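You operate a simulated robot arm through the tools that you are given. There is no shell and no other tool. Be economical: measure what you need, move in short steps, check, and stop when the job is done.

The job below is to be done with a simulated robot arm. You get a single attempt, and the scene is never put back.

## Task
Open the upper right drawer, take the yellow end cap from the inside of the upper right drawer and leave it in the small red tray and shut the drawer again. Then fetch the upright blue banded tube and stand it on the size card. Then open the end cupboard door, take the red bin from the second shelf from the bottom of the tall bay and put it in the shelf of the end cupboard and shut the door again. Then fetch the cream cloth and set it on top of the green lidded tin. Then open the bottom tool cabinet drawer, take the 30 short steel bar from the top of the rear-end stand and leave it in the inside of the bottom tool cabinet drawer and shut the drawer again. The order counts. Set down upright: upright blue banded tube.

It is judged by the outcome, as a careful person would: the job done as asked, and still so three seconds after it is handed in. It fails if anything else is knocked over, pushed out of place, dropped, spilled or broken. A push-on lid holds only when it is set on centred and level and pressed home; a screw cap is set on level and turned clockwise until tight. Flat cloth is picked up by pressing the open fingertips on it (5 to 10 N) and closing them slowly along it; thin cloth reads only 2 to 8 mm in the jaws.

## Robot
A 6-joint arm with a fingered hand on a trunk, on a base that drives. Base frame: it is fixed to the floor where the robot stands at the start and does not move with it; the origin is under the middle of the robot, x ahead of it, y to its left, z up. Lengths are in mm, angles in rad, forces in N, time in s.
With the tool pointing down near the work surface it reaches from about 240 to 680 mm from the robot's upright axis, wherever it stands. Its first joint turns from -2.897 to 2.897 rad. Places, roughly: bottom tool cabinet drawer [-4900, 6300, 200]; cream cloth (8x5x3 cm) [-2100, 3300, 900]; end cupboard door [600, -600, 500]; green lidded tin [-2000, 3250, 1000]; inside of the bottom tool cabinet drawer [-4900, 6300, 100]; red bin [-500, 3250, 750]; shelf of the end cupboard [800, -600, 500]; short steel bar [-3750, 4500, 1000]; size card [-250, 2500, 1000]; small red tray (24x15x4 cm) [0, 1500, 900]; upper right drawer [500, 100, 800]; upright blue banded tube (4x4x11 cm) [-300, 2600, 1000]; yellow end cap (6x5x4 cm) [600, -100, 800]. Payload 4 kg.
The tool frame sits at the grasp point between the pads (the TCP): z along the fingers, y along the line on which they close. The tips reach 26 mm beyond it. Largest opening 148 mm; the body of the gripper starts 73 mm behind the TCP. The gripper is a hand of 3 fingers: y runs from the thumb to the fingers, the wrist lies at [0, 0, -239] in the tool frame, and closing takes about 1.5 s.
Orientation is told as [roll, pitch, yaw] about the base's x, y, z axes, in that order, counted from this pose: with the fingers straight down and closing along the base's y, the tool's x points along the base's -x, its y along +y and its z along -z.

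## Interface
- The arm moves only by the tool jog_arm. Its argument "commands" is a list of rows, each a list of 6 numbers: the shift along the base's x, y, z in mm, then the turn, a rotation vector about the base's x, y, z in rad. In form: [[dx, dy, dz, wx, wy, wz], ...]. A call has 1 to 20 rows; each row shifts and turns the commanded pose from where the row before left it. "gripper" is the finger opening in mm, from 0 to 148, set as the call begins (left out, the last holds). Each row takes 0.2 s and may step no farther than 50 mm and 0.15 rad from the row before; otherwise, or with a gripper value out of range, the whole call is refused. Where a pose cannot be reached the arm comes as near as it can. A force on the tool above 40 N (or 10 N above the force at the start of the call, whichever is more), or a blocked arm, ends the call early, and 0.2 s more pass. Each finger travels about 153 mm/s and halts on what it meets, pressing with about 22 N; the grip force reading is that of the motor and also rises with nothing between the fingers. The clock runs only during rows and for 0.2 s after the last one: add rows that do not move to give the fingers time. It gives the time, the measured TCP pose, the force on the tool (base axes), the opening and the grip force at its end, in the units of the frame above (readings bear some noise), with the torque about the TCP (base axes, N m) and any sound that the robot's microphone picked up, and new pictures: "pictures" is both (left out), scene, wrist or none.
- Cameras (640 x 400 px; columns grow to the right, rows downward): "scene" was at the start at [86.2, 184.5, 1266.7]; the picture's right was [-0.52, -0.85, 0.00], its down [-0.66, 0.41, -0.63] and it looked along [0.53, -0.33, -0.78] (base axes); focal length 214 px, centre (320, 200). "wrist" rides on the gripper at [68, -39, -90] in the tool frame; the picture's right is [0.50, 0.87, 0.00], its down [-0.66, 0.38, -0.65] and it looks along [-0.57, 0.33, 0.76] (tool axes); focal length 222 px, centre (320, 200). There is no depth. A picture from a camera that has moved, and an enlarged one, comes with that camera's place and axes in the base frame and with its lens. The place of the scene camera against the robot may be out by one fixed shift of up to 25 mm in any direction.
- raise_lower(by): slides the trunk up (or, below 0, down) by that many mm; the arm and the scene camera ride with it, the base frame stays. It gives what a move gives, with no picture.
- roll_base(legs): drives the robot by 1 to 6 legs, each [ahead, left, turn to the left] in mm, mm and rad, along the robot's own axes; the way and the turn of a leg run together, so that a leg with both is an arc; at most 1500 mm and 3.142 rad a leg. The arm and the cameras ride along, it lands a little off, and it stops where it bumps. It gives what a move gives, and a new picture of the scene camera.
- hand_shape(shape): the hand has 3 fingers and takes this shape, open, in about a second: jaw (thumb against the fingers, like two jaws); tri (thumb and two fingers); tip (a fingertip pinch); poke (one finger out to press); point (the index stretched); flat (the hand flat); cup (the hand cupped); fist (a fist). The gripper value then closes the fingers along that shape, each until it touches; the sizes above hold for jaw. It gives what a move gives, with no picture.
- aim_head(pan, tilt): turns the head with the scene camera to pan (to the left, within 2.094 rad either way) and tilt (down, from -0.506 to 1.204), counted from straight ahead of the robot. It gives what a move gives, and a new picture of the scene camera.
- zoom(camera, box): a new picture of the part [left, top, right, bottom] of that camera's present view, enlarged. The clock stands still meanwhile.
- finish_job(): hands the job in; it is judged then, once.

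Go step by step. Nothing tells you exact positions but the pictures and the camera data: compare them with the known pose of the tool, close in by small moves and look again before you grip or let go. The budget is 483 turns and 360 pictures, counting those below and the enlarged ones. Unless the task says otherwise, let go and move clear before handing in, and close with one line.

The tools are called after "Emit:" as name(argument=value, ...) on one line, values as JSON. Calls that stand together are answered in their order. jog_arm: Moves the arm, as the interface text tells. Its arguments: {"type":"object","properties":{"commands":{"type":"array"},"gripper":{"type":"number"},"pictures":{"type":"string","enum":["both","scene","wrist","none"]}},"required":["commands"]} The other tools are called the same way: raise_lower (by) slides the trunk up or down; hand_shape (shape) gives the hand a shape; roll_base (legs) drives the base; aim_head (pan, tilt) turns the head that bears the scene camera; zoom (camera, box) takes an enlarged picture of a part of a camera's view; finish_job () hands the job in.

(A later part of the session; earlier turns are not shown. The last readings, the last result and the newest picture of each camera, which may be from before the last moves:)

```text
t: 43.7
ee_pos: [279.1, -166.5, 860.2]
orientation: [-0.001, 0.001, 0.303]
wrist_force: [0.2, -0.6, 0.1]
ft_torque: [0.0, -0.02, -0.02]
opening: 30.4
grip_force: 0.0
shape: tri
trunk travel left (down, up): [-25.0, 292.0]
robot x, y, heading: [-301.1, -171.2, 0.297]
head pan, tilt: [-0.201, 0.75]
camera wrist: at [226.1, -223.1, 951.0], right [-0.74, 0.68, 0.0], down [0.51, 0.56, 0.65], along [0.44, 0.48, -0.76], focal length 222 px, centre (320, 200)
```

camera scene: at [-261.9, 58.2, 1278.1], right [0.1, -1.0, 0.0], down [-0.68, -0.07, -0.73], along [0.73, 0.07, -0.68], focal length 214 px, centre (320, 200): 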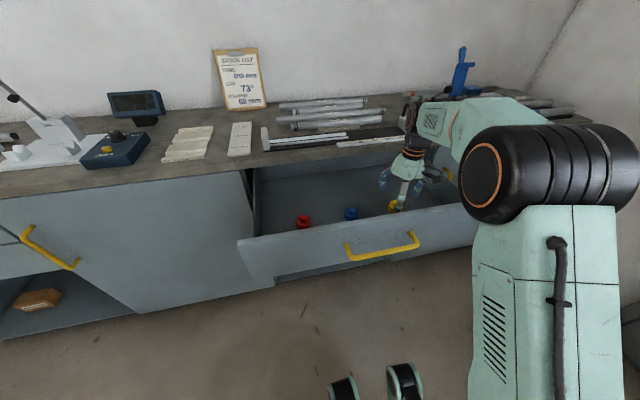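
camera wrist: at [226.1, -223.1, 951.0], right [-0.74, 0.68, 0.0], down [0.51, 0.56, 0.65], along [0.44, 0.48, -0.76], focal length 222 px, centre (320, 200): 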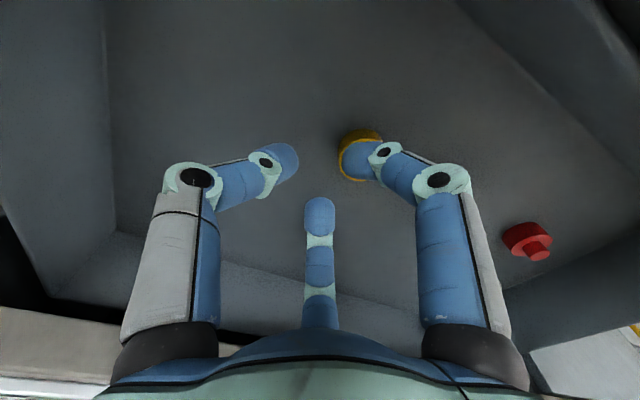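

In "tri" all three fingers converge on the centre, which should hold the cap well. The cap is now near [266, -121]; I move over it, open moderately and look again.

Emit:
jog_arm(commands=[[-7, 22, 0, 0, 0, 0], [-7, 22, -10, 0, 0, 0], [0, 0, -20, 0, 0, 0]], gripper=85, pictures="wrist")

```text
t: 44.5
ee_pos: [265.6, -123.4, 828.9]
orientation: [-0.001, 0.0, 0.304]
wrist_force: [-0.3, -0.5, -0.6]
ft_torque: [0.03, 0.0, -0.01]
opening: 84.7
grip_force: 0.1
shape: tri
trunk travel left (down, up): [-25.0, 292.0]
robot x, y, heading: [-303.5, -173.3, 0.298]
head pan, tilt: [-0.201, 0.75]
camera wrist: at [212.0, -179.8, 920.4], right [-0.74, 0.68, 0.0], down [0.51, 0.56, 0.65], along [0.44, 0.48, -0.76], focal length 222 px, centre (320, 200)
```

wrist: 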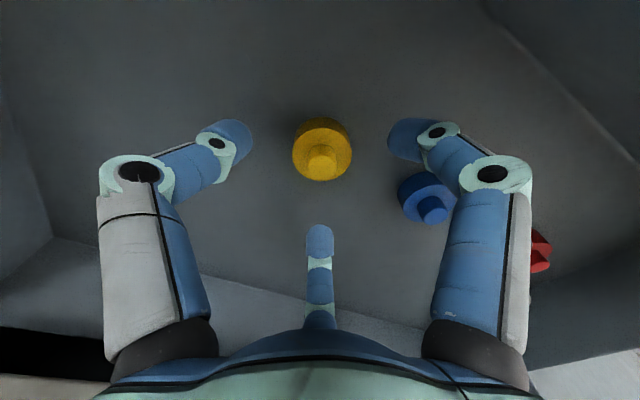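

Emit:
jog_arm(commands=[[0, 1, -20, 0, 0, 0], [0, 1, -20, 0, 0, 0], [0, 0, -15, 0, 0, 0]], pictures="none")

Emit:
jog_arm(commands=[[0, 0, 0, 0, 0, 0], [0, 0, 0, 0, 0, 0], [0, 0, 0, 0, 0, 0], [0, 0, 0, 0, 0, 0], [0, 0, 0, 0, 0, 0], [0, 0, 0, 0, 0, 0], [0, 0, 0, 0, 0, 0], [0, 0, 0, 0, 0, 0]], gripper=20, pictures="wrist")

```text
t: 45.3
ee_pos: [266.4, -119.7, 773.9]
orientation: [-0.001, 0.0, 0.304]
wrist_force: [-0.2, 0.6, 0.1]
ft_torque: [-0.04, 0.0, 0.0]
opening: 84.5
grip_force: 0.0
shape: tri
trunk travel left (down, up): [-25.0, 292.0]
robot x, y, heading: [-300.6, -167.5, 0.294]
head pan, tilt: [-0.201, 0.75]
```

```text
t: 47.1
ee_pos: [266.0, -120.7, 774.4]
orientation: [0.001, -0.001, 0.304]
wrist_force: [-0.5, 0.2, 0.8]
ft_torque: [0.01, 0.0, -0.03]
opening: 38.4
grip_force: 22.1
shape: tri
trunk travel left (down, up): [-25.0, 292.0]
robot x, y, heading: [-305.1, -169.4, 0.298]
head pan, tilt: [-0.201, 0.75]
camera wrist: at [211.4, -177.0, 865.0], right [-0.74, 0.68, 0.0], down [0.51, 0.56, 0.65], along [0.44, 0.48, -0.76], focal length 222 px, centre (320, 200)
```

wrist: 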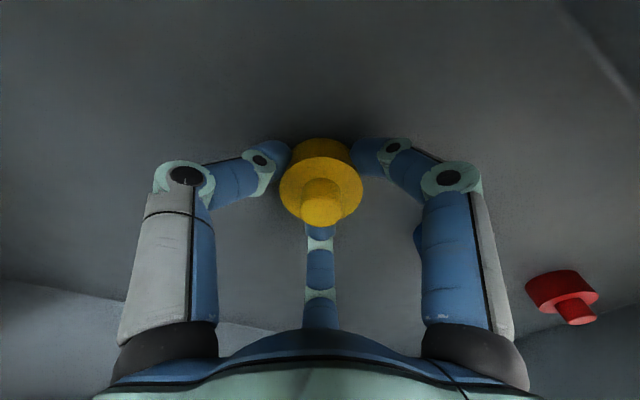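

The cap is gripped by all three fingertips (38 mm). I lift it out of the drawer.

Emit:
jog_arm(commands=[[0, 0, 10, 0, 0, 0], [0, 0, 20, 0, 0, 0], [0, 0, 40, 0, 0, 0], [0, 0, 50, 0, 0, 0], [0, 0, 50, 0, 0, 0], [0, 0, 50, 0, 0, 0]], gripper=15, pictures="both")

```text
t: 48.5
ee_pos: [264.9, -120.5, 995.6]
orientation: [0.0, 0.003, 0.304]
wrist_force: [-0.4, 0.5, 0.3]
ft_torque: [-0.01, -0.01, 0.01]
opening: 38.5
grip_force: 22.4
shape: tri
trunk travel left (down, up): [-25.0, 292.0]
robot x, y, heading: [-306.2, -171.8, 0.305]
head pan, tilt: [-0.201, 0.75]
camera scene: at [-261.9, 58.2, 1278.1], right [0.1, -1.0, 0.0], down [-0.68, -0.07, -0.73], along [0.73, 0.07, -0.68], focal length 214 px, centre (320, 200)
camera wrist: at [210.2, -176.8, 1085.5], right [-0.74, 0.68, 0.0], down [0.51, 0.56, 0.65], along [0.44, 0.48, -0.76], focal length 222 px, centre (320, 200)
```

scene: 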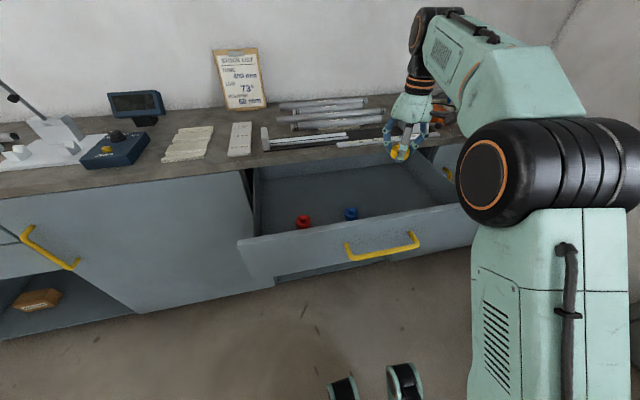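
wrist: 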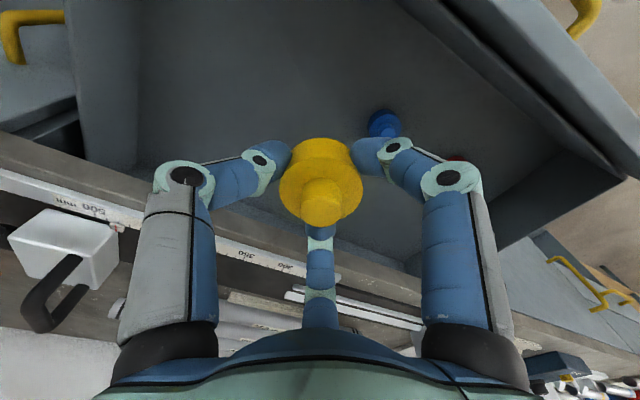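

The cap is secure. I raise it a bit and drive left along the bench toward the red tray.

Emit:
jog_arm(commands=[[0, 0, 40, 0, 0, 0], [0, 0, 40, 0, 0, 0]], pictures="none")

Emit:
roll_base(legs=[[0, 1450, 0], [150, 0, 0]])

Emit:
aim_head(pan=0.0, tilt=0.7)

```text
t: 49.1
ee_pos: [252.5, -119.1, 1067.3]
orientation: [-0.003, -0.003, 0.303]
wrist_force: [-0.5, -0.1, 0.3]
ft_torque: [0.01, -0.03, -0.01]
opening: 38.3
grip_force: 21.9
shape: tri
out of reach, approached as far as the arm can: row 2
trunk travel left (down, up): [-25.0, 292.0]
robot x, y, heading: [-305.9, -171.1, 0.298]
head pan, tilt: [-0.201, 0.75]
```

```text
t: 62.8
ee_pos: [-10.2, 1278.1, 1066.8]
orientation: [-0.003, -0.004, 0.292]
wrist_force: [0.2, 0.0, -0.1]
ft_torque: [0.0, 0.01, 0.01]
opening: 38.5
grip_force: 22.0
shape: tri
trunk travel left (down, up): [-25.0, 292.0]
robot x, y, heading: [-571.1, 1228.6, 0.288]
head pan, tilt: [-0.201, 0.75]
camera scene: at [-524.7, 1461.8, 1278.1], right [0.09, -1.0, 0.0], down [-0.68, -0.06, -0.73], along [0.73, 0.06, -0.68], focal length 214 px, centre (320, 200)
```

scene: 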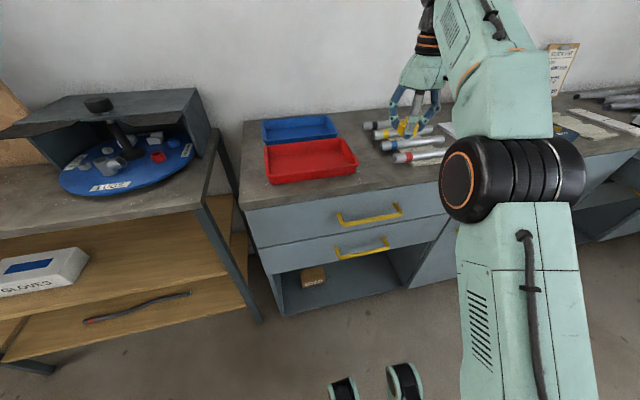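

```text
t: 63.5
ee_pos: [-10.6, 1278.1, 1066.4]
orientation: [-0.001, -0.003, 0.294]
wrist_force: [0.9, -0.6, 0.3]
ft_torque: [0.0, -0.01, 0.01]
opening: 38.5
grip_force: 22.0
shape: tri
trunk travel left (down, up): [-25.0, 292.0]
robot x, y, heading: [-571.2, 1230.7, 0.29]
head pan, tilt: [0.0, 0.7]
camera scene: at [-526.3, 1478.6, 1282.3], right [0.28, -0.96, 0.0], down [-0.62, -0.18, -0.76], along [0.73, 0.22, -0.64], focal length 214 px, centre (320, 200)
```

scene: 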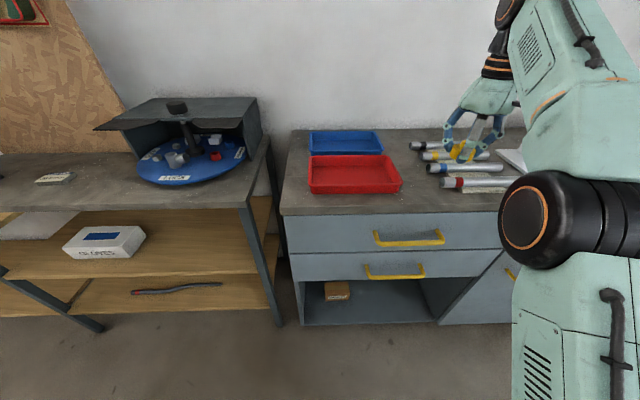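

The red tray's centre is near [55, 1534, ~890]. I drive forward and left a bit so the tray comes within comfortable reach.

Emit:
roll_base(legs=[[140, 100, 0.015]])

Emit:
jog_arm(commands=[[-10, 30, 0, 0, 0, 0], [-10, 30, 0, 0, 0, 0], [-10, 30, 0, 0, 0, 0], [-10, 30, 0, 0, 0, 0]], pictures="both")

```text
t: 65.0
ee_pos: [95.0, 1423.0, 1066.7]
orientation: [-0.001, -0.003, 0.305]
wrist_force: [-0.5, -0.8, -0.6]
ft_torque: [-0.05, 0.02, 0.01]
opening: 38.5
grip_force: 22.0
shape: tri
trunk travel left (down, up): [-25.0, 292.0]
robot x, y, heading: [-463.8, 1369.2, 0.297]
head pan, tilt: [0.0, 0.7]
camera scene: at [-422.9, 1616.6, 1282.3], right [0.29, -0.96, 0.0], down [-0.62, -0.19, -0.76], along [0.73, 0.23, -0.64], focal length 214 px, centre (320, 200)
```

scene: 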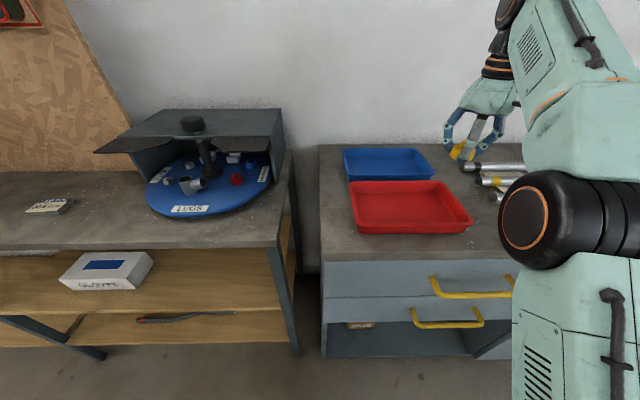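

```text
t: 66.0
ee_pos: [54.3, 1541.8, 1065.6]
orientation: [-0.003, -0.003, 0.304]
wrist_force: [-1.2, 0.1, 0.0]
ft_torque: [-0.06, -0.02, 0.03]
opening: 38.4
grip_force: 22.1
shape: tri
trunk travel left (down, up): [-25.0, 292.0]
robot x, y, heading: [-464.5, 1369.8, 0.297]
head pan, tilt: [0.0, 0.7]
camera scene: at [-423.2, 1616.6, 1282.3], right [0.29, -0.96, 0.0], down [-0.62, -0.19, -0.76], along [0.73, 0.23, -0.64], focal length 214 px, centre (320, 200)
camera wrist: at [-0.7, 1484.9, 1156.7], right [-0.74, 0.68, 0.0], down [0.51, 0.56, 0.66], along [0.45, 0.48, -0.76], focal length 222 px, centre (320, 200)
```

scene: 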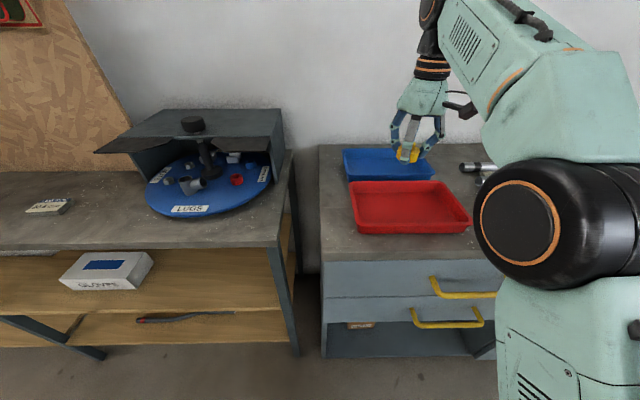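
wrist: 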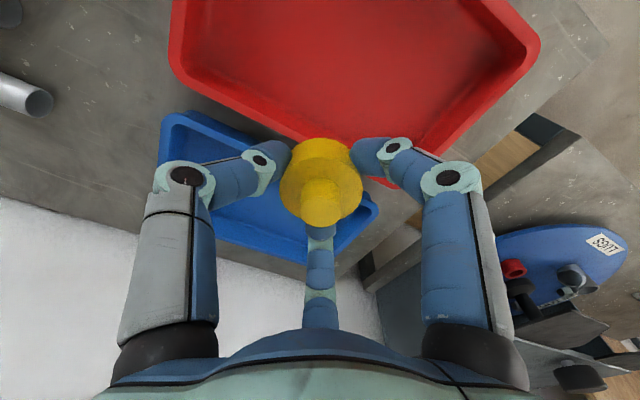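

The wrist view puts the tray's centre near [-1, 1530], with the bench top higher than I thought (~920). I shift over it and descend part-way.

Emit:
jog_arm(commands=[[-27, -5, -10, 0, 0, 0], [-28, -6, -20, 0, 0, 0], [0, 0, -20, 0, 0, 0]], pictures="both")

```text
t: 66.8
ee_pos: [-0.8, 1530.2, 1013.7]
orientation: [-0.003, -0.005, 0.303]
wrist_force: [-0.6, -0.3, -0.3]
ft_torque: [0.0, -0.02, -0.03]
opening: 38.4
grip_force: 21.9
shape: tri
trunk travel left (down, up): [-25.0, 292.0]
robot x, y, heading: [-462.7, 1369.7, 0.306]
head pan, tilt: [0.0, 0.7]
camera scene: at [-423.0, 1616.4, 1282.3], right [0.29, -0.96, 0.0], down [-0.62, -0.19, -0.76], along [0.73, 0.23, -0.64], focal length 214 px, centre (320, 200)
camera wrist: at [-53.8, 1473.8, 1105.0], right [-0.74, 0.68, 0.0], down [0.51, 0.56, 0.66], along [0.44, 0.48, -0.76], focal length 222 px, centre (320, 200)
```

scene: 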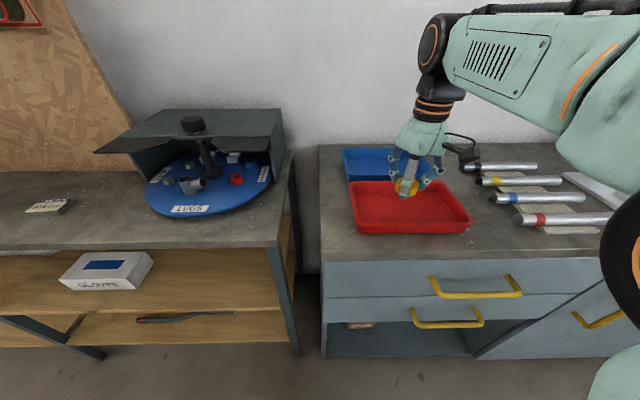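
wrist: 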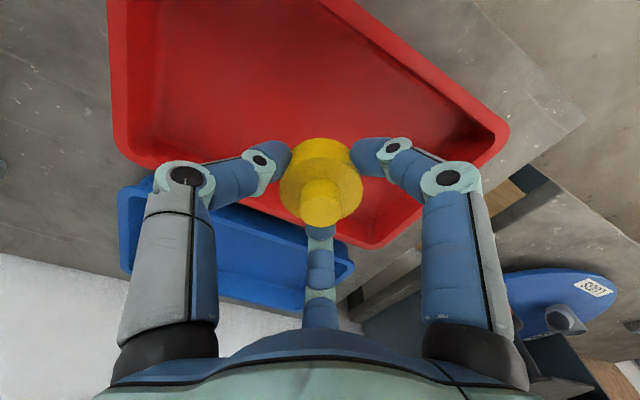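

The tray's centre is indeed about [5, 1521], right below. I lower slowly until contact.

Emit:
jog_arm(commands=[[2, -3, -20, 0, 0, 0], [0, -3, -20, 0, 0, 0], [0, 0, -8, 0, 0, 0], [0, 0, -6, 0, 0, 0]], pictures="both")

```text
t: 67.8
ee_pos: [2.4, 1524.6, 961.4]
orientation: [-0.003, -0.003, 0.303]
wrist_force: [-0.4, 0.9, -0.4]
ft_torque: [0.0, -0.04, -0.03]
opening: 38.6
grip_force: 21.7
shape: tri
trunk travel left (down, up): [-25.0, 292.0]
robot x, y, heading: [-463.0, 1367.6, 0.3]
head pan, tilt: [0.0, 0.7]
camera scene: at [-423.2, 1616.4, 1282.3], right [0.29, -0.96, 0.0], down [-0.62, -0.19, -0.76], along [0.73, 0.23, -0.64], focal length 214 px, centre (320, 200)
camera wrist: at [-52.1, 1467.6, 1052.5], right [-0.74, 0.68, 0.0], down [0.51, 0.56, 0.66], along [0.44, 0.48, -0.76], focal length 222 px, centre (320, 200)
```

scene: 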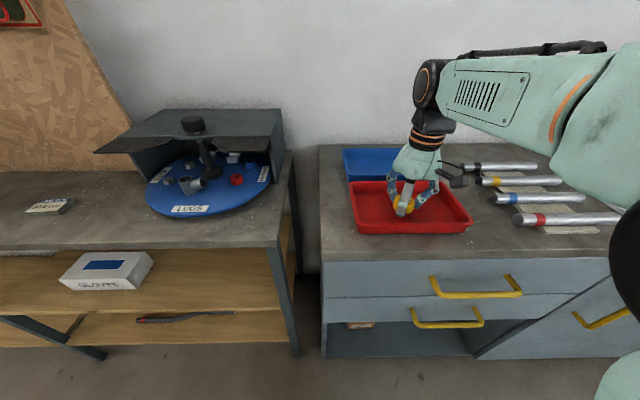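
wrist: 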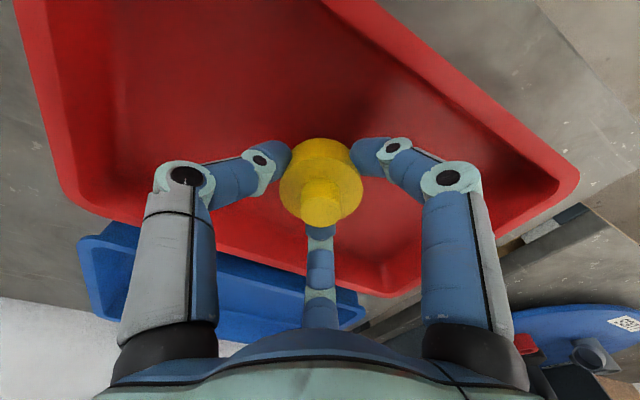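

Emit:
jog_arm(commands=[[0, 0, -5, 0, 0, 0], [0, 0, -5, 0, 0, 0], [0, 0, -4, 0, 0, 0], [0, 0, -4, 0, 0, 0], [0, 0, -4, 0, 0, 0], [0, 0, -4, 0, 0, 0]], pictures="none")

```text
t: 68.9
ee_pos: [2.1, 1525.8, 949.5]
orientation: [-0.002, -0.016, 0.303]
wrist_force: [-2.3, 0.0, 13.9]
ft_torque: [-0.13, 0.2, -0.03]
opening: 40.3
grip_force: 22.1
shape: tri
trunk travel left (down, up): [-25.0, 292.0]
robot x, y, heading: [-463.5, 1370.9, 0.303]
head pan, tilt: [0.0, 0.7]
stopped in row 5: the force on the tool passed its limit at 46 N (the readings are from after the stop); the commanded pose is now the measured one
```

Contact: the cap stands on the tray floor. I ease up a hair and open.

Emit:
jog_arm(commands=[[0, 0, 1, 0, 0.01, 0], [0, 0, 0, 0, 0, 0]], pictures="none")

Emit:
jog_arm(commands=[[0, 0, 0, 0, 0, 0], [0, 0, 0, 0, 0, 0], [0, 0, 0, 0, 0, 0]], gripper=80, pictures="none")

Emit:
jog_arm(commands=[[0, 0, 10, 0, 0, 0], [0, 0, 30, 0, 0, 0], [0, 0, 40, 0, 0, 0], [0, 0, 40, 0, 0, 0]], pictures="both")

```text
t: 69.5
ee_pos: [2.9, 1524.1, 950.5]
orientation: [0.002, -0.008, 0.305]
wrist_force: [0.8, 0.7, 17.1]
ft_torque: [-0.17, -0.07, 0.02]
opening: 40.2
grip_force: 21.8
shape: tri
trunk travel left (down, up): [-25.0, 292.0]
robot x, y, heading: [-464.7, 1372.0, 0.3]
head pan, tilt: [0.0, 0.7]
```

```text
t: 70.3
ee_pos: [2.9, 1525.0, 950.1]
orientation: [0.001, -0.005, 0.304]
wrist_force: [0.1, -0.7, 17.5]
ft_torque: [-0.04, 0.03, 0.02]
opening: 73.2
grip_force: 0.1
shape: tri
trunk travel left (down, up): [-25.0, 292.0]
robot x, y, heading: [-464.5, 1371.9, 0.303]
head pan, tilt: [0.0, 0.7]
```

```text
t: 71.3
ee_pos: [2.1, 1526.0, 1071.3]
orientation: [0.003, -0.004, 0.303]
wrist_force: [-0.1, 0.1, 0.5]
ft_torque: [-0.01, 0.05, 0.01]
opening: 79.5
grip_force: 0.1
shape: tri
trunk travel left (down, up): [-25.0, 292.0]
robot x, y, heading: [-465.6, 1369.5, 0.298]
head pan, tilt: [0.0, 0.7]
camera scene: at [-423.1, 1616.4, 1282.3], right [0.29, -0.96, 0.0], down [-0.62, -0.19, -0.76], along [0.73, 0.23, -0.64], focal length 214 px, centre (320, 200)
camera wrist: at [-52.0, 1468.8, 1160.7], right [-0.74, 0.68, 0.0], down [0.51, 0.56, 0.66], along [0.44, 0.48, -0.75], focal length 222 px, centre (320, 200)
```

scene: 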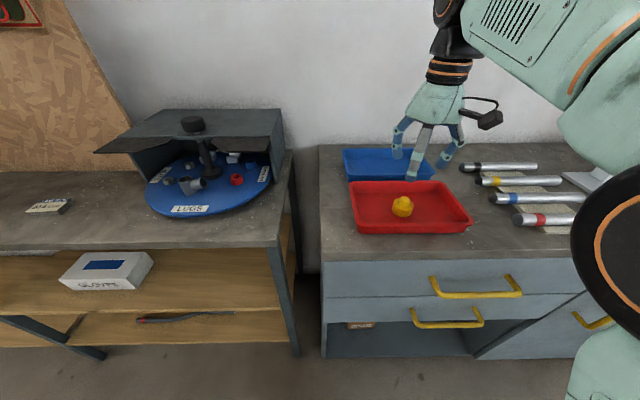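
wrist: 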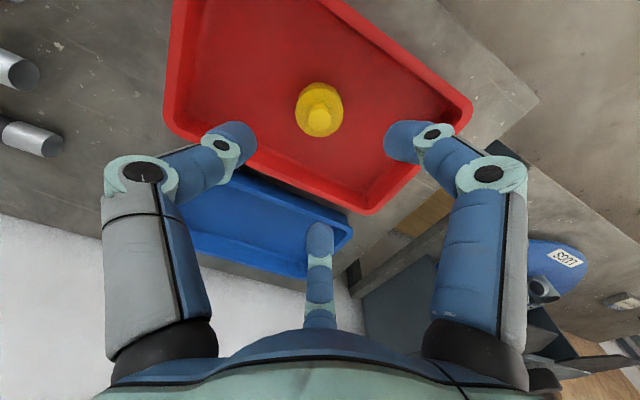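

The yellow cap stands in the red tray. Now I drive back to the drawer to shut it.

Emit:
roll_base(legs=[[-270, 0, 0], [0, -1450, 0], [-190, -80, 0.005]])

Emit:
aim_head(pan=-0.2, tilt=0.75)

```text
t: 86.8
ee_pos: [-9.4, -70.5, 1071.1]
orientation: [0.001, -0.004, 0.28]
wrist_force: [-0.1, 0.8, 1.1]
ft_torque: [0.0, -0.03, 0.02]
opening: 79.6
grip_force: 0.0
shape: tri
trunk travel left (down, up): [-25.0, 292.0]
robot x, y, heading: [-475.3, -213.9, 0.271]
head pan, tilt: [0.0, 0.7]
camera scene: at [-432.9, 29.3, 1282.4], right [0.27, -0.96, 0.0], down [-0.62, -0.17, -0.77], along [0.74, 0.21, -0.64], focal length 214 px, centre (320, 200)
```

scene: 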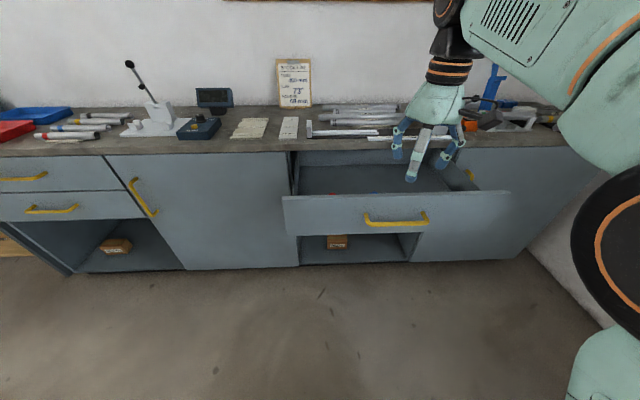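

```text
t: 87.5
ee_pos: [-9.4, -72.2, 1069.9]
orientation: [0.001, -0.006, 0.28]
wrist_force: [-0.4, -0.4, 0.2]
ft_torque: [0.03, 0.02, -0.03]
opening: 79.9
grip_force: 0.0
shape: tri
trunk travel left (down, up): [-25.0, 292.0]
robot x, y, heading: [-476.6, -213.6, 0.277]
head pan, tilt: [-0.201, 0.75]
camera scene: at [-431.6, 12.7, 1278.1], right [0.07, -1.0, 0.0], down [-0.68, -0.05, -0.73], along [0.73, 0.05, -0.68], focal length 214 px, centre (320, 200)
```

scene: 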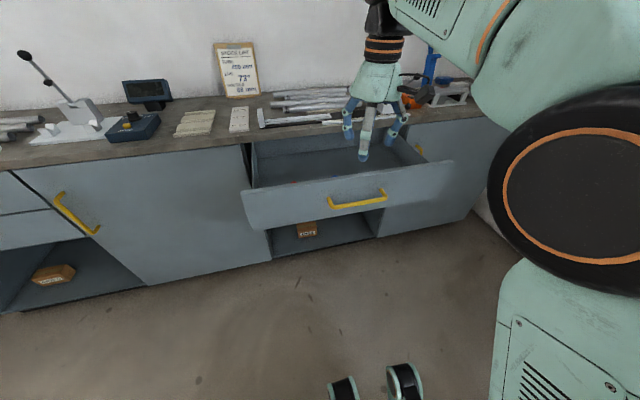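

I back up slightly, square up, and turn the closed fingers forward to push the drawer front below its handle.

Emit:
roll_base(legs=[[-80, 0, 0.03]])

Emit:
jog_arm(commands=[[7.5, 0.5, 0, 0.043, -0.1362, 0], [7.5, 0.5, 0, 0.043, -0.1362, 0], [7.5, 0.5, -15, 0.043, -0.1362, 0], [7.5, 0.5, -30, 0.043, -0.1362, 0], [7.5, 0.5, -30, 0.043, -0.1362, 0], [7.5, 0.5, -30, 0.043, -0.1362, 0], [7.5, 0.5, -30, 0.043, -0.1362, 0], [7.5, 0.5, -30, 0.043, -0.1362, 0], [7.5, 0.5, -30, 0.043, -0.1362, 0], [7.5, 0.5, -30, 0.043, -0.1362, 0], [7.5, 0.5, -30, 0.043, -0.1362, 0], [0, 0, -30, 0, 0, 0], [0, 0, -10, 0, 0, 0]], gripper=0, pictures="both")

```text
t: 88.5
ee_pos: [-94.9, -79.4, 1069.6]
orientation: [0.0, -0.005, 0.311]
wrist_force: [-0.1, 0.9, 0.3]
ft_torque: [-0.01, 0.02, 0.01]
opening: 79.5
grip_force: 0.1
shape: tri
trunk travel left (down, up): [-25.0, 292.0]
robot x, y, heading: [-556.1, -239.5, 0.303]
head pan, tilt: [-0.201, 0.75]
camera scene: at [-517.9, -9.9, 1278.2], right [0.1, -0.99, 0.0], down [-0.68, -0.07, -0.73], along [0.73, 0.08, -0.68], focal length 214 px, centre (320, 200)
```

scene: 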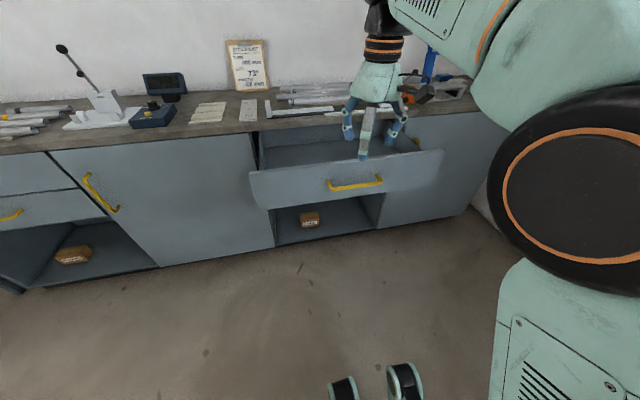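

```text
t: 91.3
ee_pos: [-10.6, -75.7, 774.7]
orientation: [-2.292, -1.563, 2.601]
wrist_force: [0.0, 0.1, 0.6]
ft_torque: [0.01, 0.02, -0.01]
opening: 0.0
grip_force: 22.1
shape: tri
trunk travel left (down, up): [-25.0, 292.0]
robot x, y, heading: [-559.9, -239.1, 0.306]
head pan, tilt: [-0.201, 0.75]
camera scene: at [-517.3, -9.7, 1278.1], right [0.1, -0.99, 0.0], down [-0.68, -0.07, -0.73], along [0.73, 0.08, -0.68], focal length 214 px, centre (320, 200)
camera wrist: at [-86.3, -139.3, 707.8], right [-0.26, 0.82, -0.5], down [-0.74, 0.17, 0.65], along [0.62, 0.54, 0.57], focal length 222 px, centre (320, 200)
```

scene: 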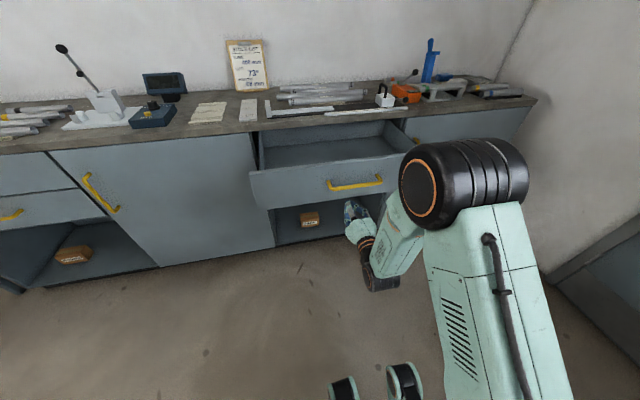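
wrist: 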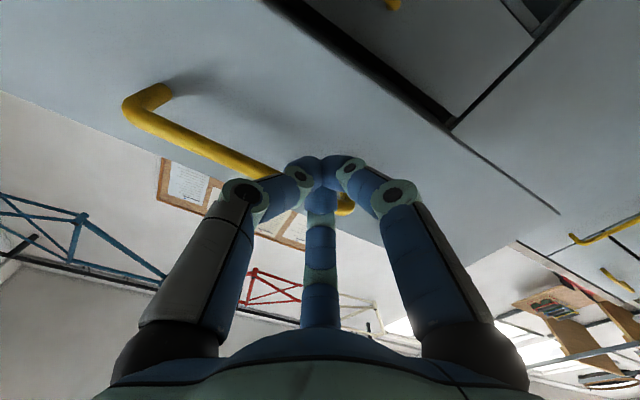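

Emit:
roll_base(legs=[[250, 0, 0]])

```text
t: 93.2
ee_pos: [225.2, -2.3, 774.5]
orientation: [-2.272, -1.564, 2.576]
wrist_force: [0.0, -0.5, -0.3]
ft_torque: [0.01, 0.02, 0.0]
opening: 0.2
grip_force: 21.4
shape: tri
trunk travel left (down, up): [-25.0, 292.0]
robot x, y, heading: [-319.9, -165.0, 0.307]
head pan, tilt: [-0.201, 0.75]
camera scene: at [-279.6, 64.7, 1278.1], right [0.1, -0.99, 0.0], down [-0.68, -0.07, -0.73], along [0.73, 0.07, -0.68], focal length 214 px, centre (320, 200)
```

scene: 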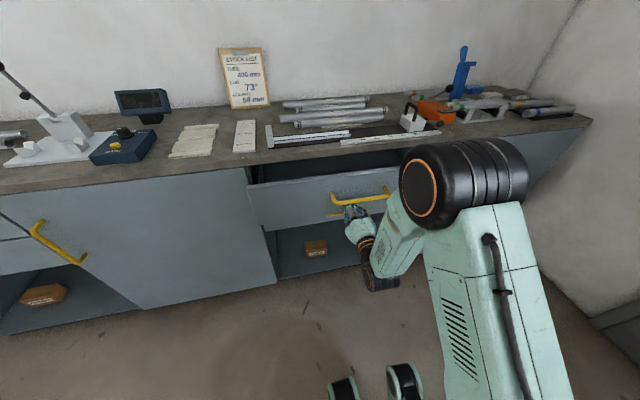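

The drawer is moving in. I finish the push with the arm.

Emit:
jog_arm(commands=[[14.3, 4.5, 0, 0, 0, 0], [14.3, 4.5, 0, 0, 0, 0], [14.3, 4.5, 0, 0, 0, 0], [14.3, 4.5, 0, 0, 0, 0], [14.3, 4.5, 0, 0, 0, 0], [14.3, 4.5, 0, 0, 0, 0], [14.3, 4.5, 0, 0, 0, 0], [9.5, 3, 0, 0, 0, 0], [9.5, 3, 0, 0, 0, 0], [5.7, 1.8, 0, 0, 0, 0], [5.7, 1.8, 0, 0, 0, 0], [5.7, 1.8, 0, 0, 0, 0], [5.7, 1.8, 0, 0, 0, 0]], pictures="scene")

```text
t: 95.2
ee_pos: [338.9, 32.4, 774.2]
orientation: [-1.209, -1.564, 1.515]
wrist_force: [-21.4, -7.3, 3.6]
ft_torque: [0.07, -0.15, -0.05]
opening: 0.0
grip_force: 21.8
shape: tri
trunk travel left (down, up): [-25.0, 292.0]
robot x, y, heading: [-323.5, -165.8, 0.305]
head pan, tilt: [-0.201, 0.75]
stopped in row 10: the force on the tool passed its limit at 50 N (the readings are from after the stop); the commanded pose is now the measured one
camera scene: at [-283.5, 63.4, 1278.5], right [0.1, -0.99, 0.0], down [-0.68, -0.07, -0.73], along [0.73, 0.08, -0.68], focal length 214 px, centre (320, 200)
```

scene: 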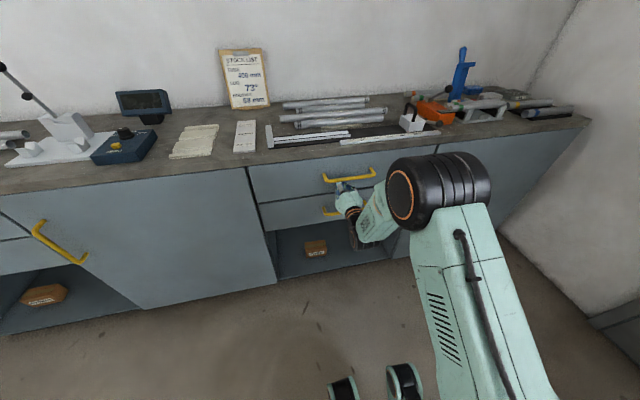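

Emit:
jog_arm(commands=[[-14, -4.5, 0, 0, 0, 0], [-14, -4.5, 0, 0, 0, 0], [-14, -4.5, 0, 0, 0, 0], [-14, -4.5, 0, 0, 0, 0], [-14, -4.5, 0, 0, 0, 0], [-14, -4.5, 0, 0, 0, 0]], pictures="none")

Emit:
zoom(camera="scene", box=[230, 130, 450, 280])

```text
t: 96.6
ee_pos: [258.8, 6.5, 773.2]
orientation: [-0.98, -1.565, 1.285]
wrist_force: [-0.2, -0.1, 0.1]
ft_torque: [0.02, -0.01, 0.01]
opening: 0.0
grip_force: 22.4
shape: tri
trunk travel left (down, up): [-25.0, 292.0]
robot x, y, heading: [-318.2, -166.2, 0.302]
head pan, tilt: [-0.201, 0.75]
```

```text
2.67 times, centred on (340, 205) of scene
camera zoom: at [-280.3, 64.4, 1278.1], right [0.1, -0.99, 0.0], down [-0.68, -0.07, -0.73], along [0.73, 0.07, -0.68], focal length 572 px, centre (267, 187)
```

zoom: 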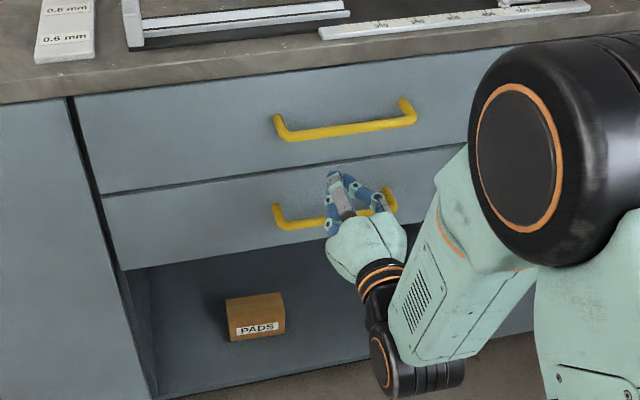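

The drawer is shut flush. Now I turn the hand down again, raise it, and head left to the blue banded tube.

Emit:
roll_base(legs=[[-100, 0, 0]])

Emit:
jog_arm(commands=[[0, 0, 30, -0.043, 0.1362, 0], [0, 0, 30, -0.043, 0.1362, 0], [0, 0, 30, -0.043, 0.1362, 0], [0, 0, 30, -0.043, 0.1362, 0], [0, 0, 30, -0.043, 0.1362, 0], [0, 0, 30, -0.043, 0.1362, 0], [0, 0, 30, -0.043, 0.1362, 0], [0, 0, 30, -0.043, 0.1362, 0], [0, 0, 30, -0.043, 0.1362, 0], [0, 0, 20, -0.043, 0.1362, 0], [0, 0, 0, -0.043, 0.1362, 0]], gripper=100, pictures="none")

Emit:
roll_base(legs=[[0, 1450, 0], [0, 800, 0]])

```text
t: 97.7
ee_pos: [164.8, -22.7, 772.8]
orientation: [-0.983, -1.566, 1.286]
wrist_force: [-0.7, -0.9, 0.1]
ft_torque: [0.03, 0.04, -0.02]
opening: 0.0
grip_force: 22.2
shape: tri
trunk travel left (down, up): [-25.0, 292.0]
robot x, y, heading: [-413.0, -194.1, 0.301]
head pan, tilt: [-0.201, 0.75]
camera scene: at [-374.2, 35.1, 1278.1], right [0.1, -0.99, 0.0], down [-0.68, -0.07, -0.73], along [0.73, 0.07, -0.68], focal length 214 px, centre (320, 200)
```

scene: 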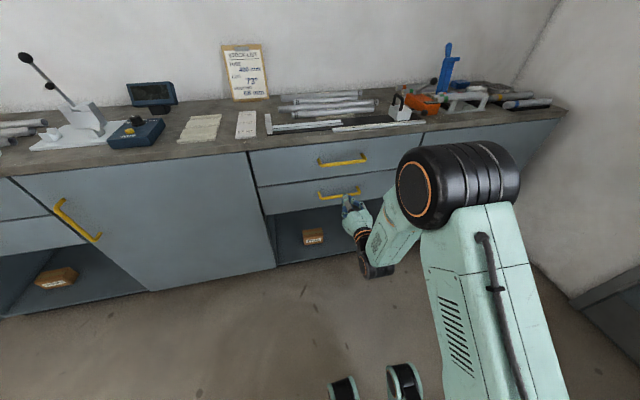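

```text
t: 100.1
ee_pos: [136.9, -31.0, 1043.6]
orientation: [-0.003, 0.005, 0.31]
wrist_force: [-0.3, -0.4, 0.3]
ft_torque: [0.03, -0.01, -0.02]
opening: 100.4
grip_force: 0.0
shape: tri
out of reach, approached as far as the arm can: row 10, 11
trunk travel left (down, up): [-25.0, 292.0]
robot x, y, heading: [-414.3, -190.3, 0.299]
head pan, tilt: [-0.201, 0.75]
```

```text
t: 116.5
ee_pos: [-390.6, 1682.3, 1043.3]
orientation: [0.002, 0.002, 0.313]
wrist_force: [0.5, -0.1, -0.1]
ft_torque: [-0.01, 0.04, 0.0]
opening: 100.1
grip_force: 0.0
shape: tri
trunk travel left (down, up): [-25.0, 292.0]
robot x, y, heading: [-942.1, 1517.6, 0.303]
head pan, tilt: [-0.201, 0.75]
stopped in leg 2: the robot was blocked; the commanded pose is now the measured one
camera scene: at [-902.7, 1746.9, 1278.1], right [0.1, -0.99, 0.0], down [-0.68, -0.07, -0.73], along [0.73, 0.07, -0.68], focal length 214 px, centre (320, 200)
```

scene: 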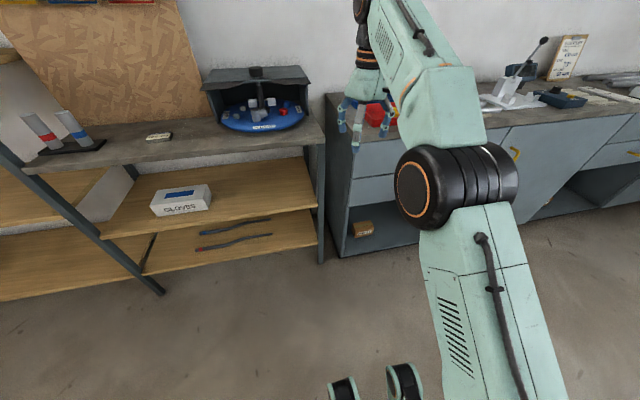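

The robot was blocked while going left, maybe by the central table. I look left and around.

Emit:
aim_head(pan=1.5, tilt=0.7)

Emit:
aim_head(pan=0.6, tilt=0.45)

```text
t: 118.2
ee_pos: [-392.0, 1683.0, 1043.2]
orientation: [0.0, 0.002, 0.313]
wrist_force: [-1.2, -0.5, -0.1]
ft_torque: [-0.02, -0.01, 0.03]
opening: 100.1
grip_force: 0.0
shape: tri
trunk travel left (down, up): [-25.0, 292.0]
robot x, y, heading: [-943.3, 1516.3, 0.298]
head pan, tilt: [1.499, 0.7]
camera scene: at [-1004.6, 1821.4, 1282.3], right [0.97, 0.23, 0.0], down [0.15, -0.63, -0.76], along [-0.17, 0.74, -0.64], focal length 214 px, centre (320, 200)
```

scene: 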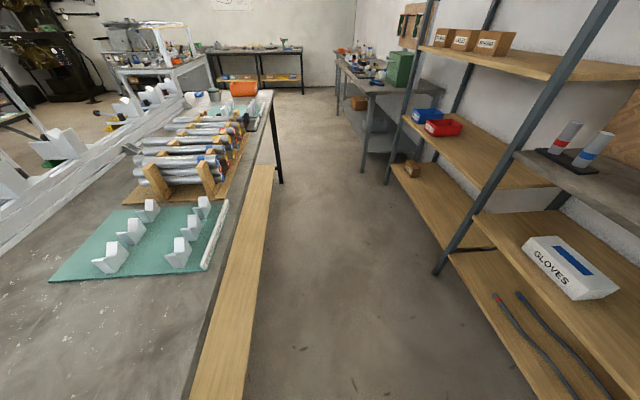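

```text
t: 119.4
ee_pos: [-391.7, 1682.9, 1042.9]
orientation: [0.0, 0.002, 0.314]
wrist_force: [-1.0, 0.7, -0.4]
ft_torque: [-0.02, 0.0, -0.01]
opening: 100.0
grip_force: 0.1
shape: tri
trunk travel left (down, up): [-25.0, 292.0]
robot x, y, heading: [-943.5, 1519.8, 0.299]
head pan, tilt: [0.6, 0.45]
camera scene: at [-928.3, 1810.9, 1304.5], right [0.79, -0.62, 0.0], down [-0.27, -0.34, -0.9], along [0.56, 0.71, -0.44], focal length 214 px, centre (320, 200)
```

scene: 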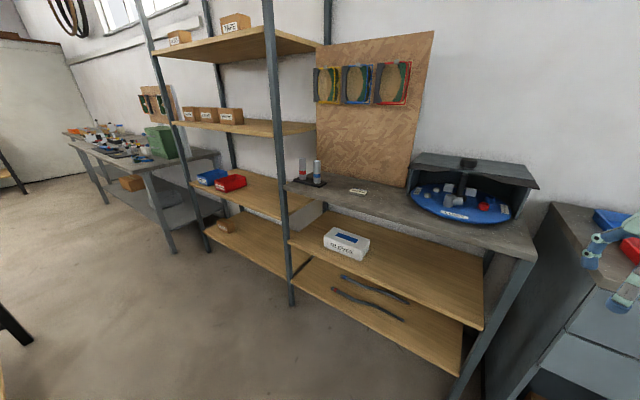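

The central table's corner blocked me; the aisle's free lane is nearer the shelves. I raise the trunk so the hand passes above things, move ahead, then left.

Emit:
raise_lower(by=150)

Emit:
roll_base(legs=[[200, 0, 0.005], [0, 740, 0]])

Emit:
aim_head(pan=0.0, tilt=0.7)

```text
t: 121.1
ee_pos: [-421.1, 1673.5, 1229.7]
orientation: [0.0, -0.052, 0.312]
wrist_force: [0.2, -0.1, 0.7]
ft_torque: [0.01, 0.04, -0.01]
opening: 100.1
grip_force: 0.1
shape: tri
trunk travel left (down, up): [-175.0, 142.0]
robot x, y, heading: [-941.9, 1517.2, 0.3]
head pan, tilt: [0.6, 0.45]
```

```text
t: 129.2
ee_pos: [-443.0, 2430.4, 1230.0]
orientation: [0.0, -0.052, 0.312]
wrist_force: [0.4, 1.1, 0.0]
ft_torque: [-0.01, -0.01, -0.03]
opening: 100.3
grip_force: 0.2
shape: tri
trunk travel left (down, up): [-175.0, 142.0]
robot x, y, heading: [-968.5, 2273.1, 0.299]
head pan, tilt: [0.6, 0.45]
camera scene: at [-991.0, 2555.6, 1461.3], right [0.78, -0.62, 0.0], down [-0.27, -0.34, -0.9], along [0.56, 0.71, -0.44], focal length 214 px, centre (320, 200)
```

scene: 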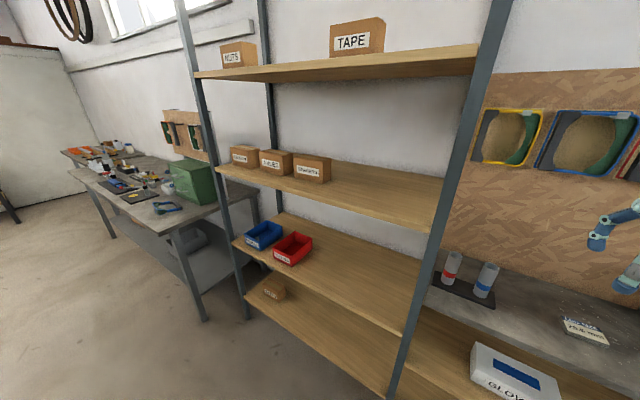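

```text
t: 130.2
ee_pos: [-442.4, 2430.3, 1230.1]
orientation: [-0.001, -0.053, 0.31]
wrist_force: [-0.5, -0.3, 0.5]
ft_torque: [-0.05, -0.03, 0.02]
opening: 100.5
grip_force: 0.1
shape: tri
trunk travel left (down, up): [-175.0, 142.0]
robot x, y, heading: [-966.9, 2275.7, 0.297]
head pan, tilt: [0.0, 0.7]
camera scene: at [-966.9, 2508.7, 1439.1], right [0.3, -0.95, 0.0], down [-0.61, -0.19, -0.77], along [0.73, 0.23, -0.64], focal length 214 px, centre (320, 200)
```

scene: 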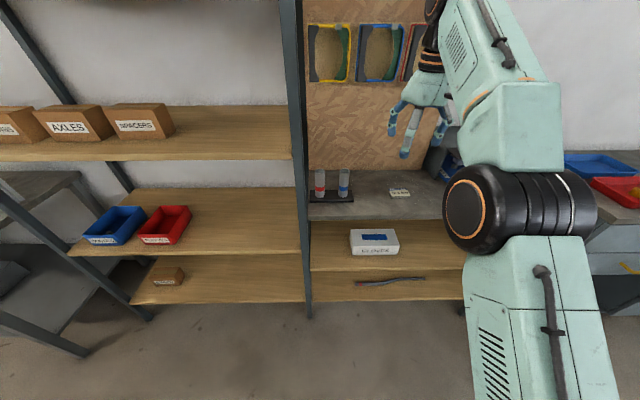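

I see the red- and blue-banded tubes standing on a black strip and the size card to their right. I zoom in.

Emit:
zoom(camera="scene", box=[290, 150, 450, 250])

```text
4.00 times, centred on (370, 200) of scene
camera zoom: at [-966.9, 2508.7, 1439.1], right [0.3, -0.95, 0.0], down [-0.61, -0.19, -0.77], along [0.73, 0.23, -0.64], focal length 858 px, centre (120, 200)
```

zoom: 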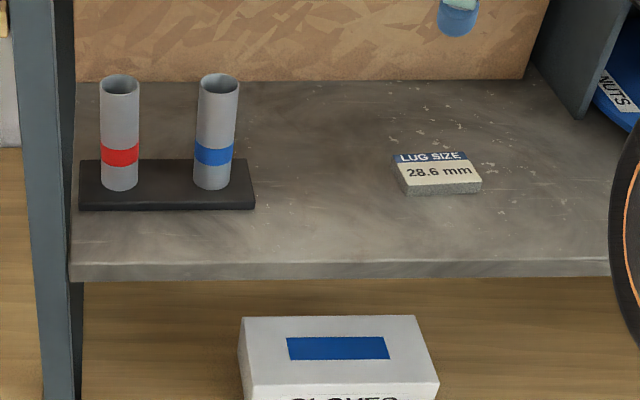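

Blue tube is near [-338, 2610], the card near [-270, 2408]. I drive in closer.

Emit:
roll_base(legs=[[190, 30, 0.005]])

Emit:
raise_lower(by=-100)

Emit:
jog_arm(commands=[[-20, 40, 0, 0, 0, 0], [-15, 40, 0, 0.015, 0.05, 0], [-10, 30, 0, 0, 0, 0]], pictures="both")

```text
t: 131.7
ee_pos: [-272.0, 2519.4, 1229.5]
orientation: [-0.001, -0.052, 0.32]
wrist_force: [-0.1, 0.3, -0.3]
ft_torque: [0.01, 0.01, 0.0]
opening: 100.0
grip_force: 0.0
shape: tri
trunk travel left (down, up): [-175.0, 142.0]
robot x, y, heading: [-795.1, 2362.0, 0.313]
head pan, tilt: [0.0, 0.7]
camera scene: at [-796.4, 2594.4, 1439.0], right [0.31, -0.95, 0.0], down [-0.61, -0.2, -0.76], along [0.73, 0.23, -0.64], focal length 214 px, centre (320, 200)
```

scene: 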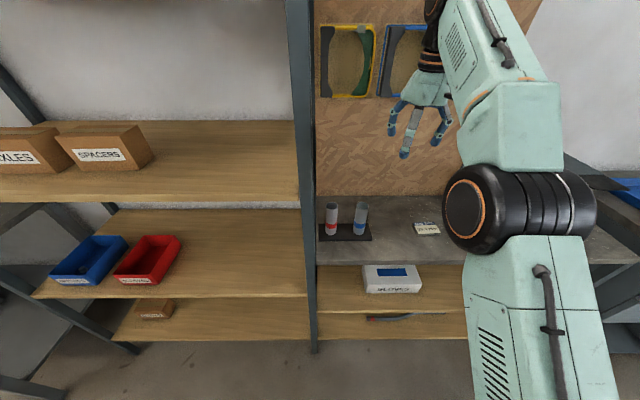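

```text
t: 133.1
ee_pos: [-273.1, 2520.8, 1131.2]
orientation: [0.0, -0.054, 0.322]
wrist_force: [-0.4, 1.1, 0.1]
ft_torque: [0.05, 0.01, 0.0]
opening: 100.6
grip_force: 0.1
shape: tri
trunk travel left (down, up): [-75.0, 242.0]
robot x, y, heading: [-791.9, 2359.6, 0.314]
head pan, tilt: [0.0, 0.7]
```

```text
t: 133.9
ee_pos: [-321.0, 2630.7, 1127.1]
orientation: [0.031, -0.013, 0.32]
wrist_force: [-0.4, 0.0, -0.3]
ft_torque: [-0.03, -0.01, -0.07]
opening: 100.3
grip_force: 0.1
shape: tri
out of reach, approached as far as the arm can: row 3
trunk travel left (down, up): [-75.0, 242.0]
robot x, y, heading: [-795.3, 2362.2, 0.306]
head pan, tilt: [0.0, 0.7]
camera scene: at [-773.4, 2602.0, 1334.6], right [0.31, -0.95, 0.0], down [-0.61, -0.2, -0.77], along [0.73, 0.23, -0.64], focal length 214 px, centre (320, 200)
camera wrist: at [-373.6, 2570.4, 1215.8], right [-0.75, 0.66, 0.02], down [0.5, 0.54, 0.67], along [0.44, 0.51, -0.74], focal length 222 px, centre (320, 200)
```

scene: 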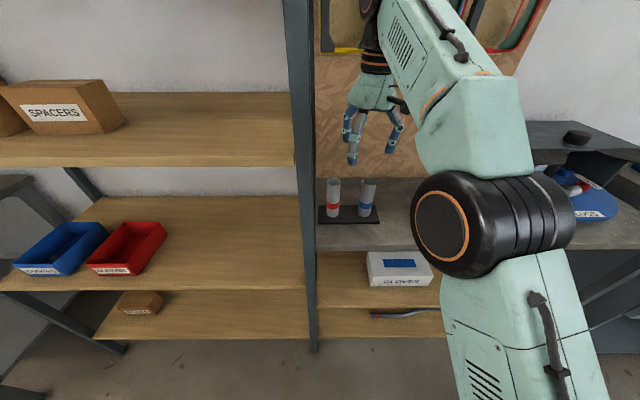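
wrist: 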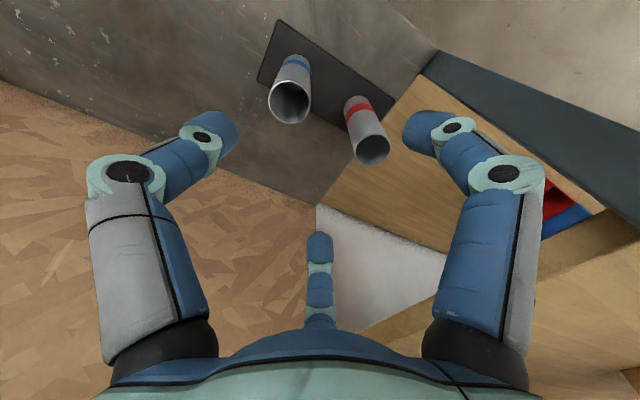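

The blue tube's top is near [-320, 2601, 1035]. I level the hand and position above it.

Emit:
jog_arm(commands=[[0, -15, -10, -0.031, 0.013, -0.012], [1, -15, -20, 0, 0, 0], [0, 0, -7, 0, 0, 0]], gripper=90, pictures="both")

```text
t: 134.7
ee_pos: [-318.4, 2599.0, 1091.1]
orientation: [0.003, 0.012, 0.307]
wrist_force: [0.6, 0.7, -0.3]
ft_torque: [0.0, -0.04, 0.01]
opening: 90.3
grip_force: 0.0
shape: tri
trunk travel left (down, up): [-75.0, 242.0]
robot x, y, heading: [-792.6, 2360.3, 0.311]
head pan, tilt: [0.0, 0.7]
camera scene: at [-773.1, 2601.8, 1334.6], right [0.31, -0.95, 0.0], down [-0.61, -0.2, -0.76], along [0.73, 0.23, -0.64], focal length 214 px, centre (320, 200)
camera wrist: at [-371.3, 2542.7, 1181.5], right [-0.74, 0.67, 0.01], down [0.52, 0.56, 0.65], along [0.43, 0.48, -0.76], focal length 222 px, centre (320, 200)
```

scene: 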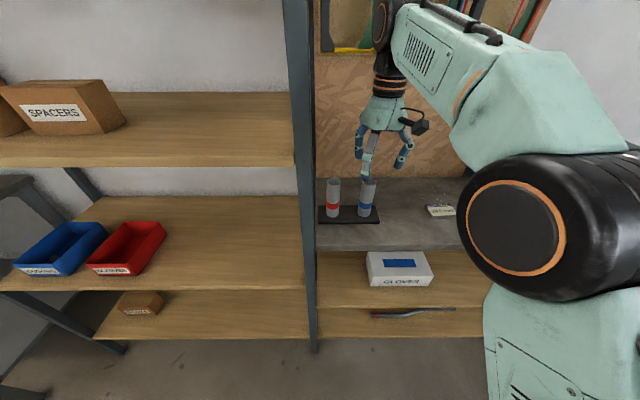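
wrist: 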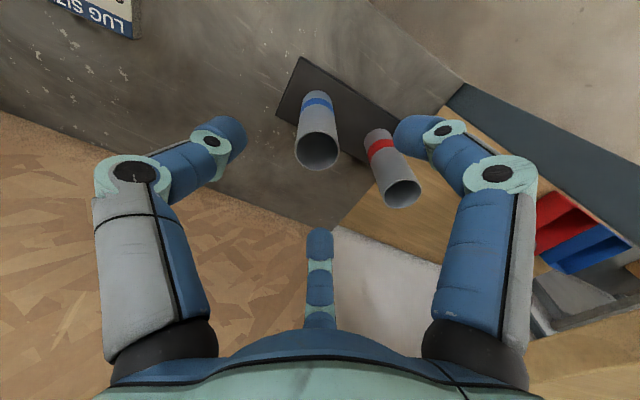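

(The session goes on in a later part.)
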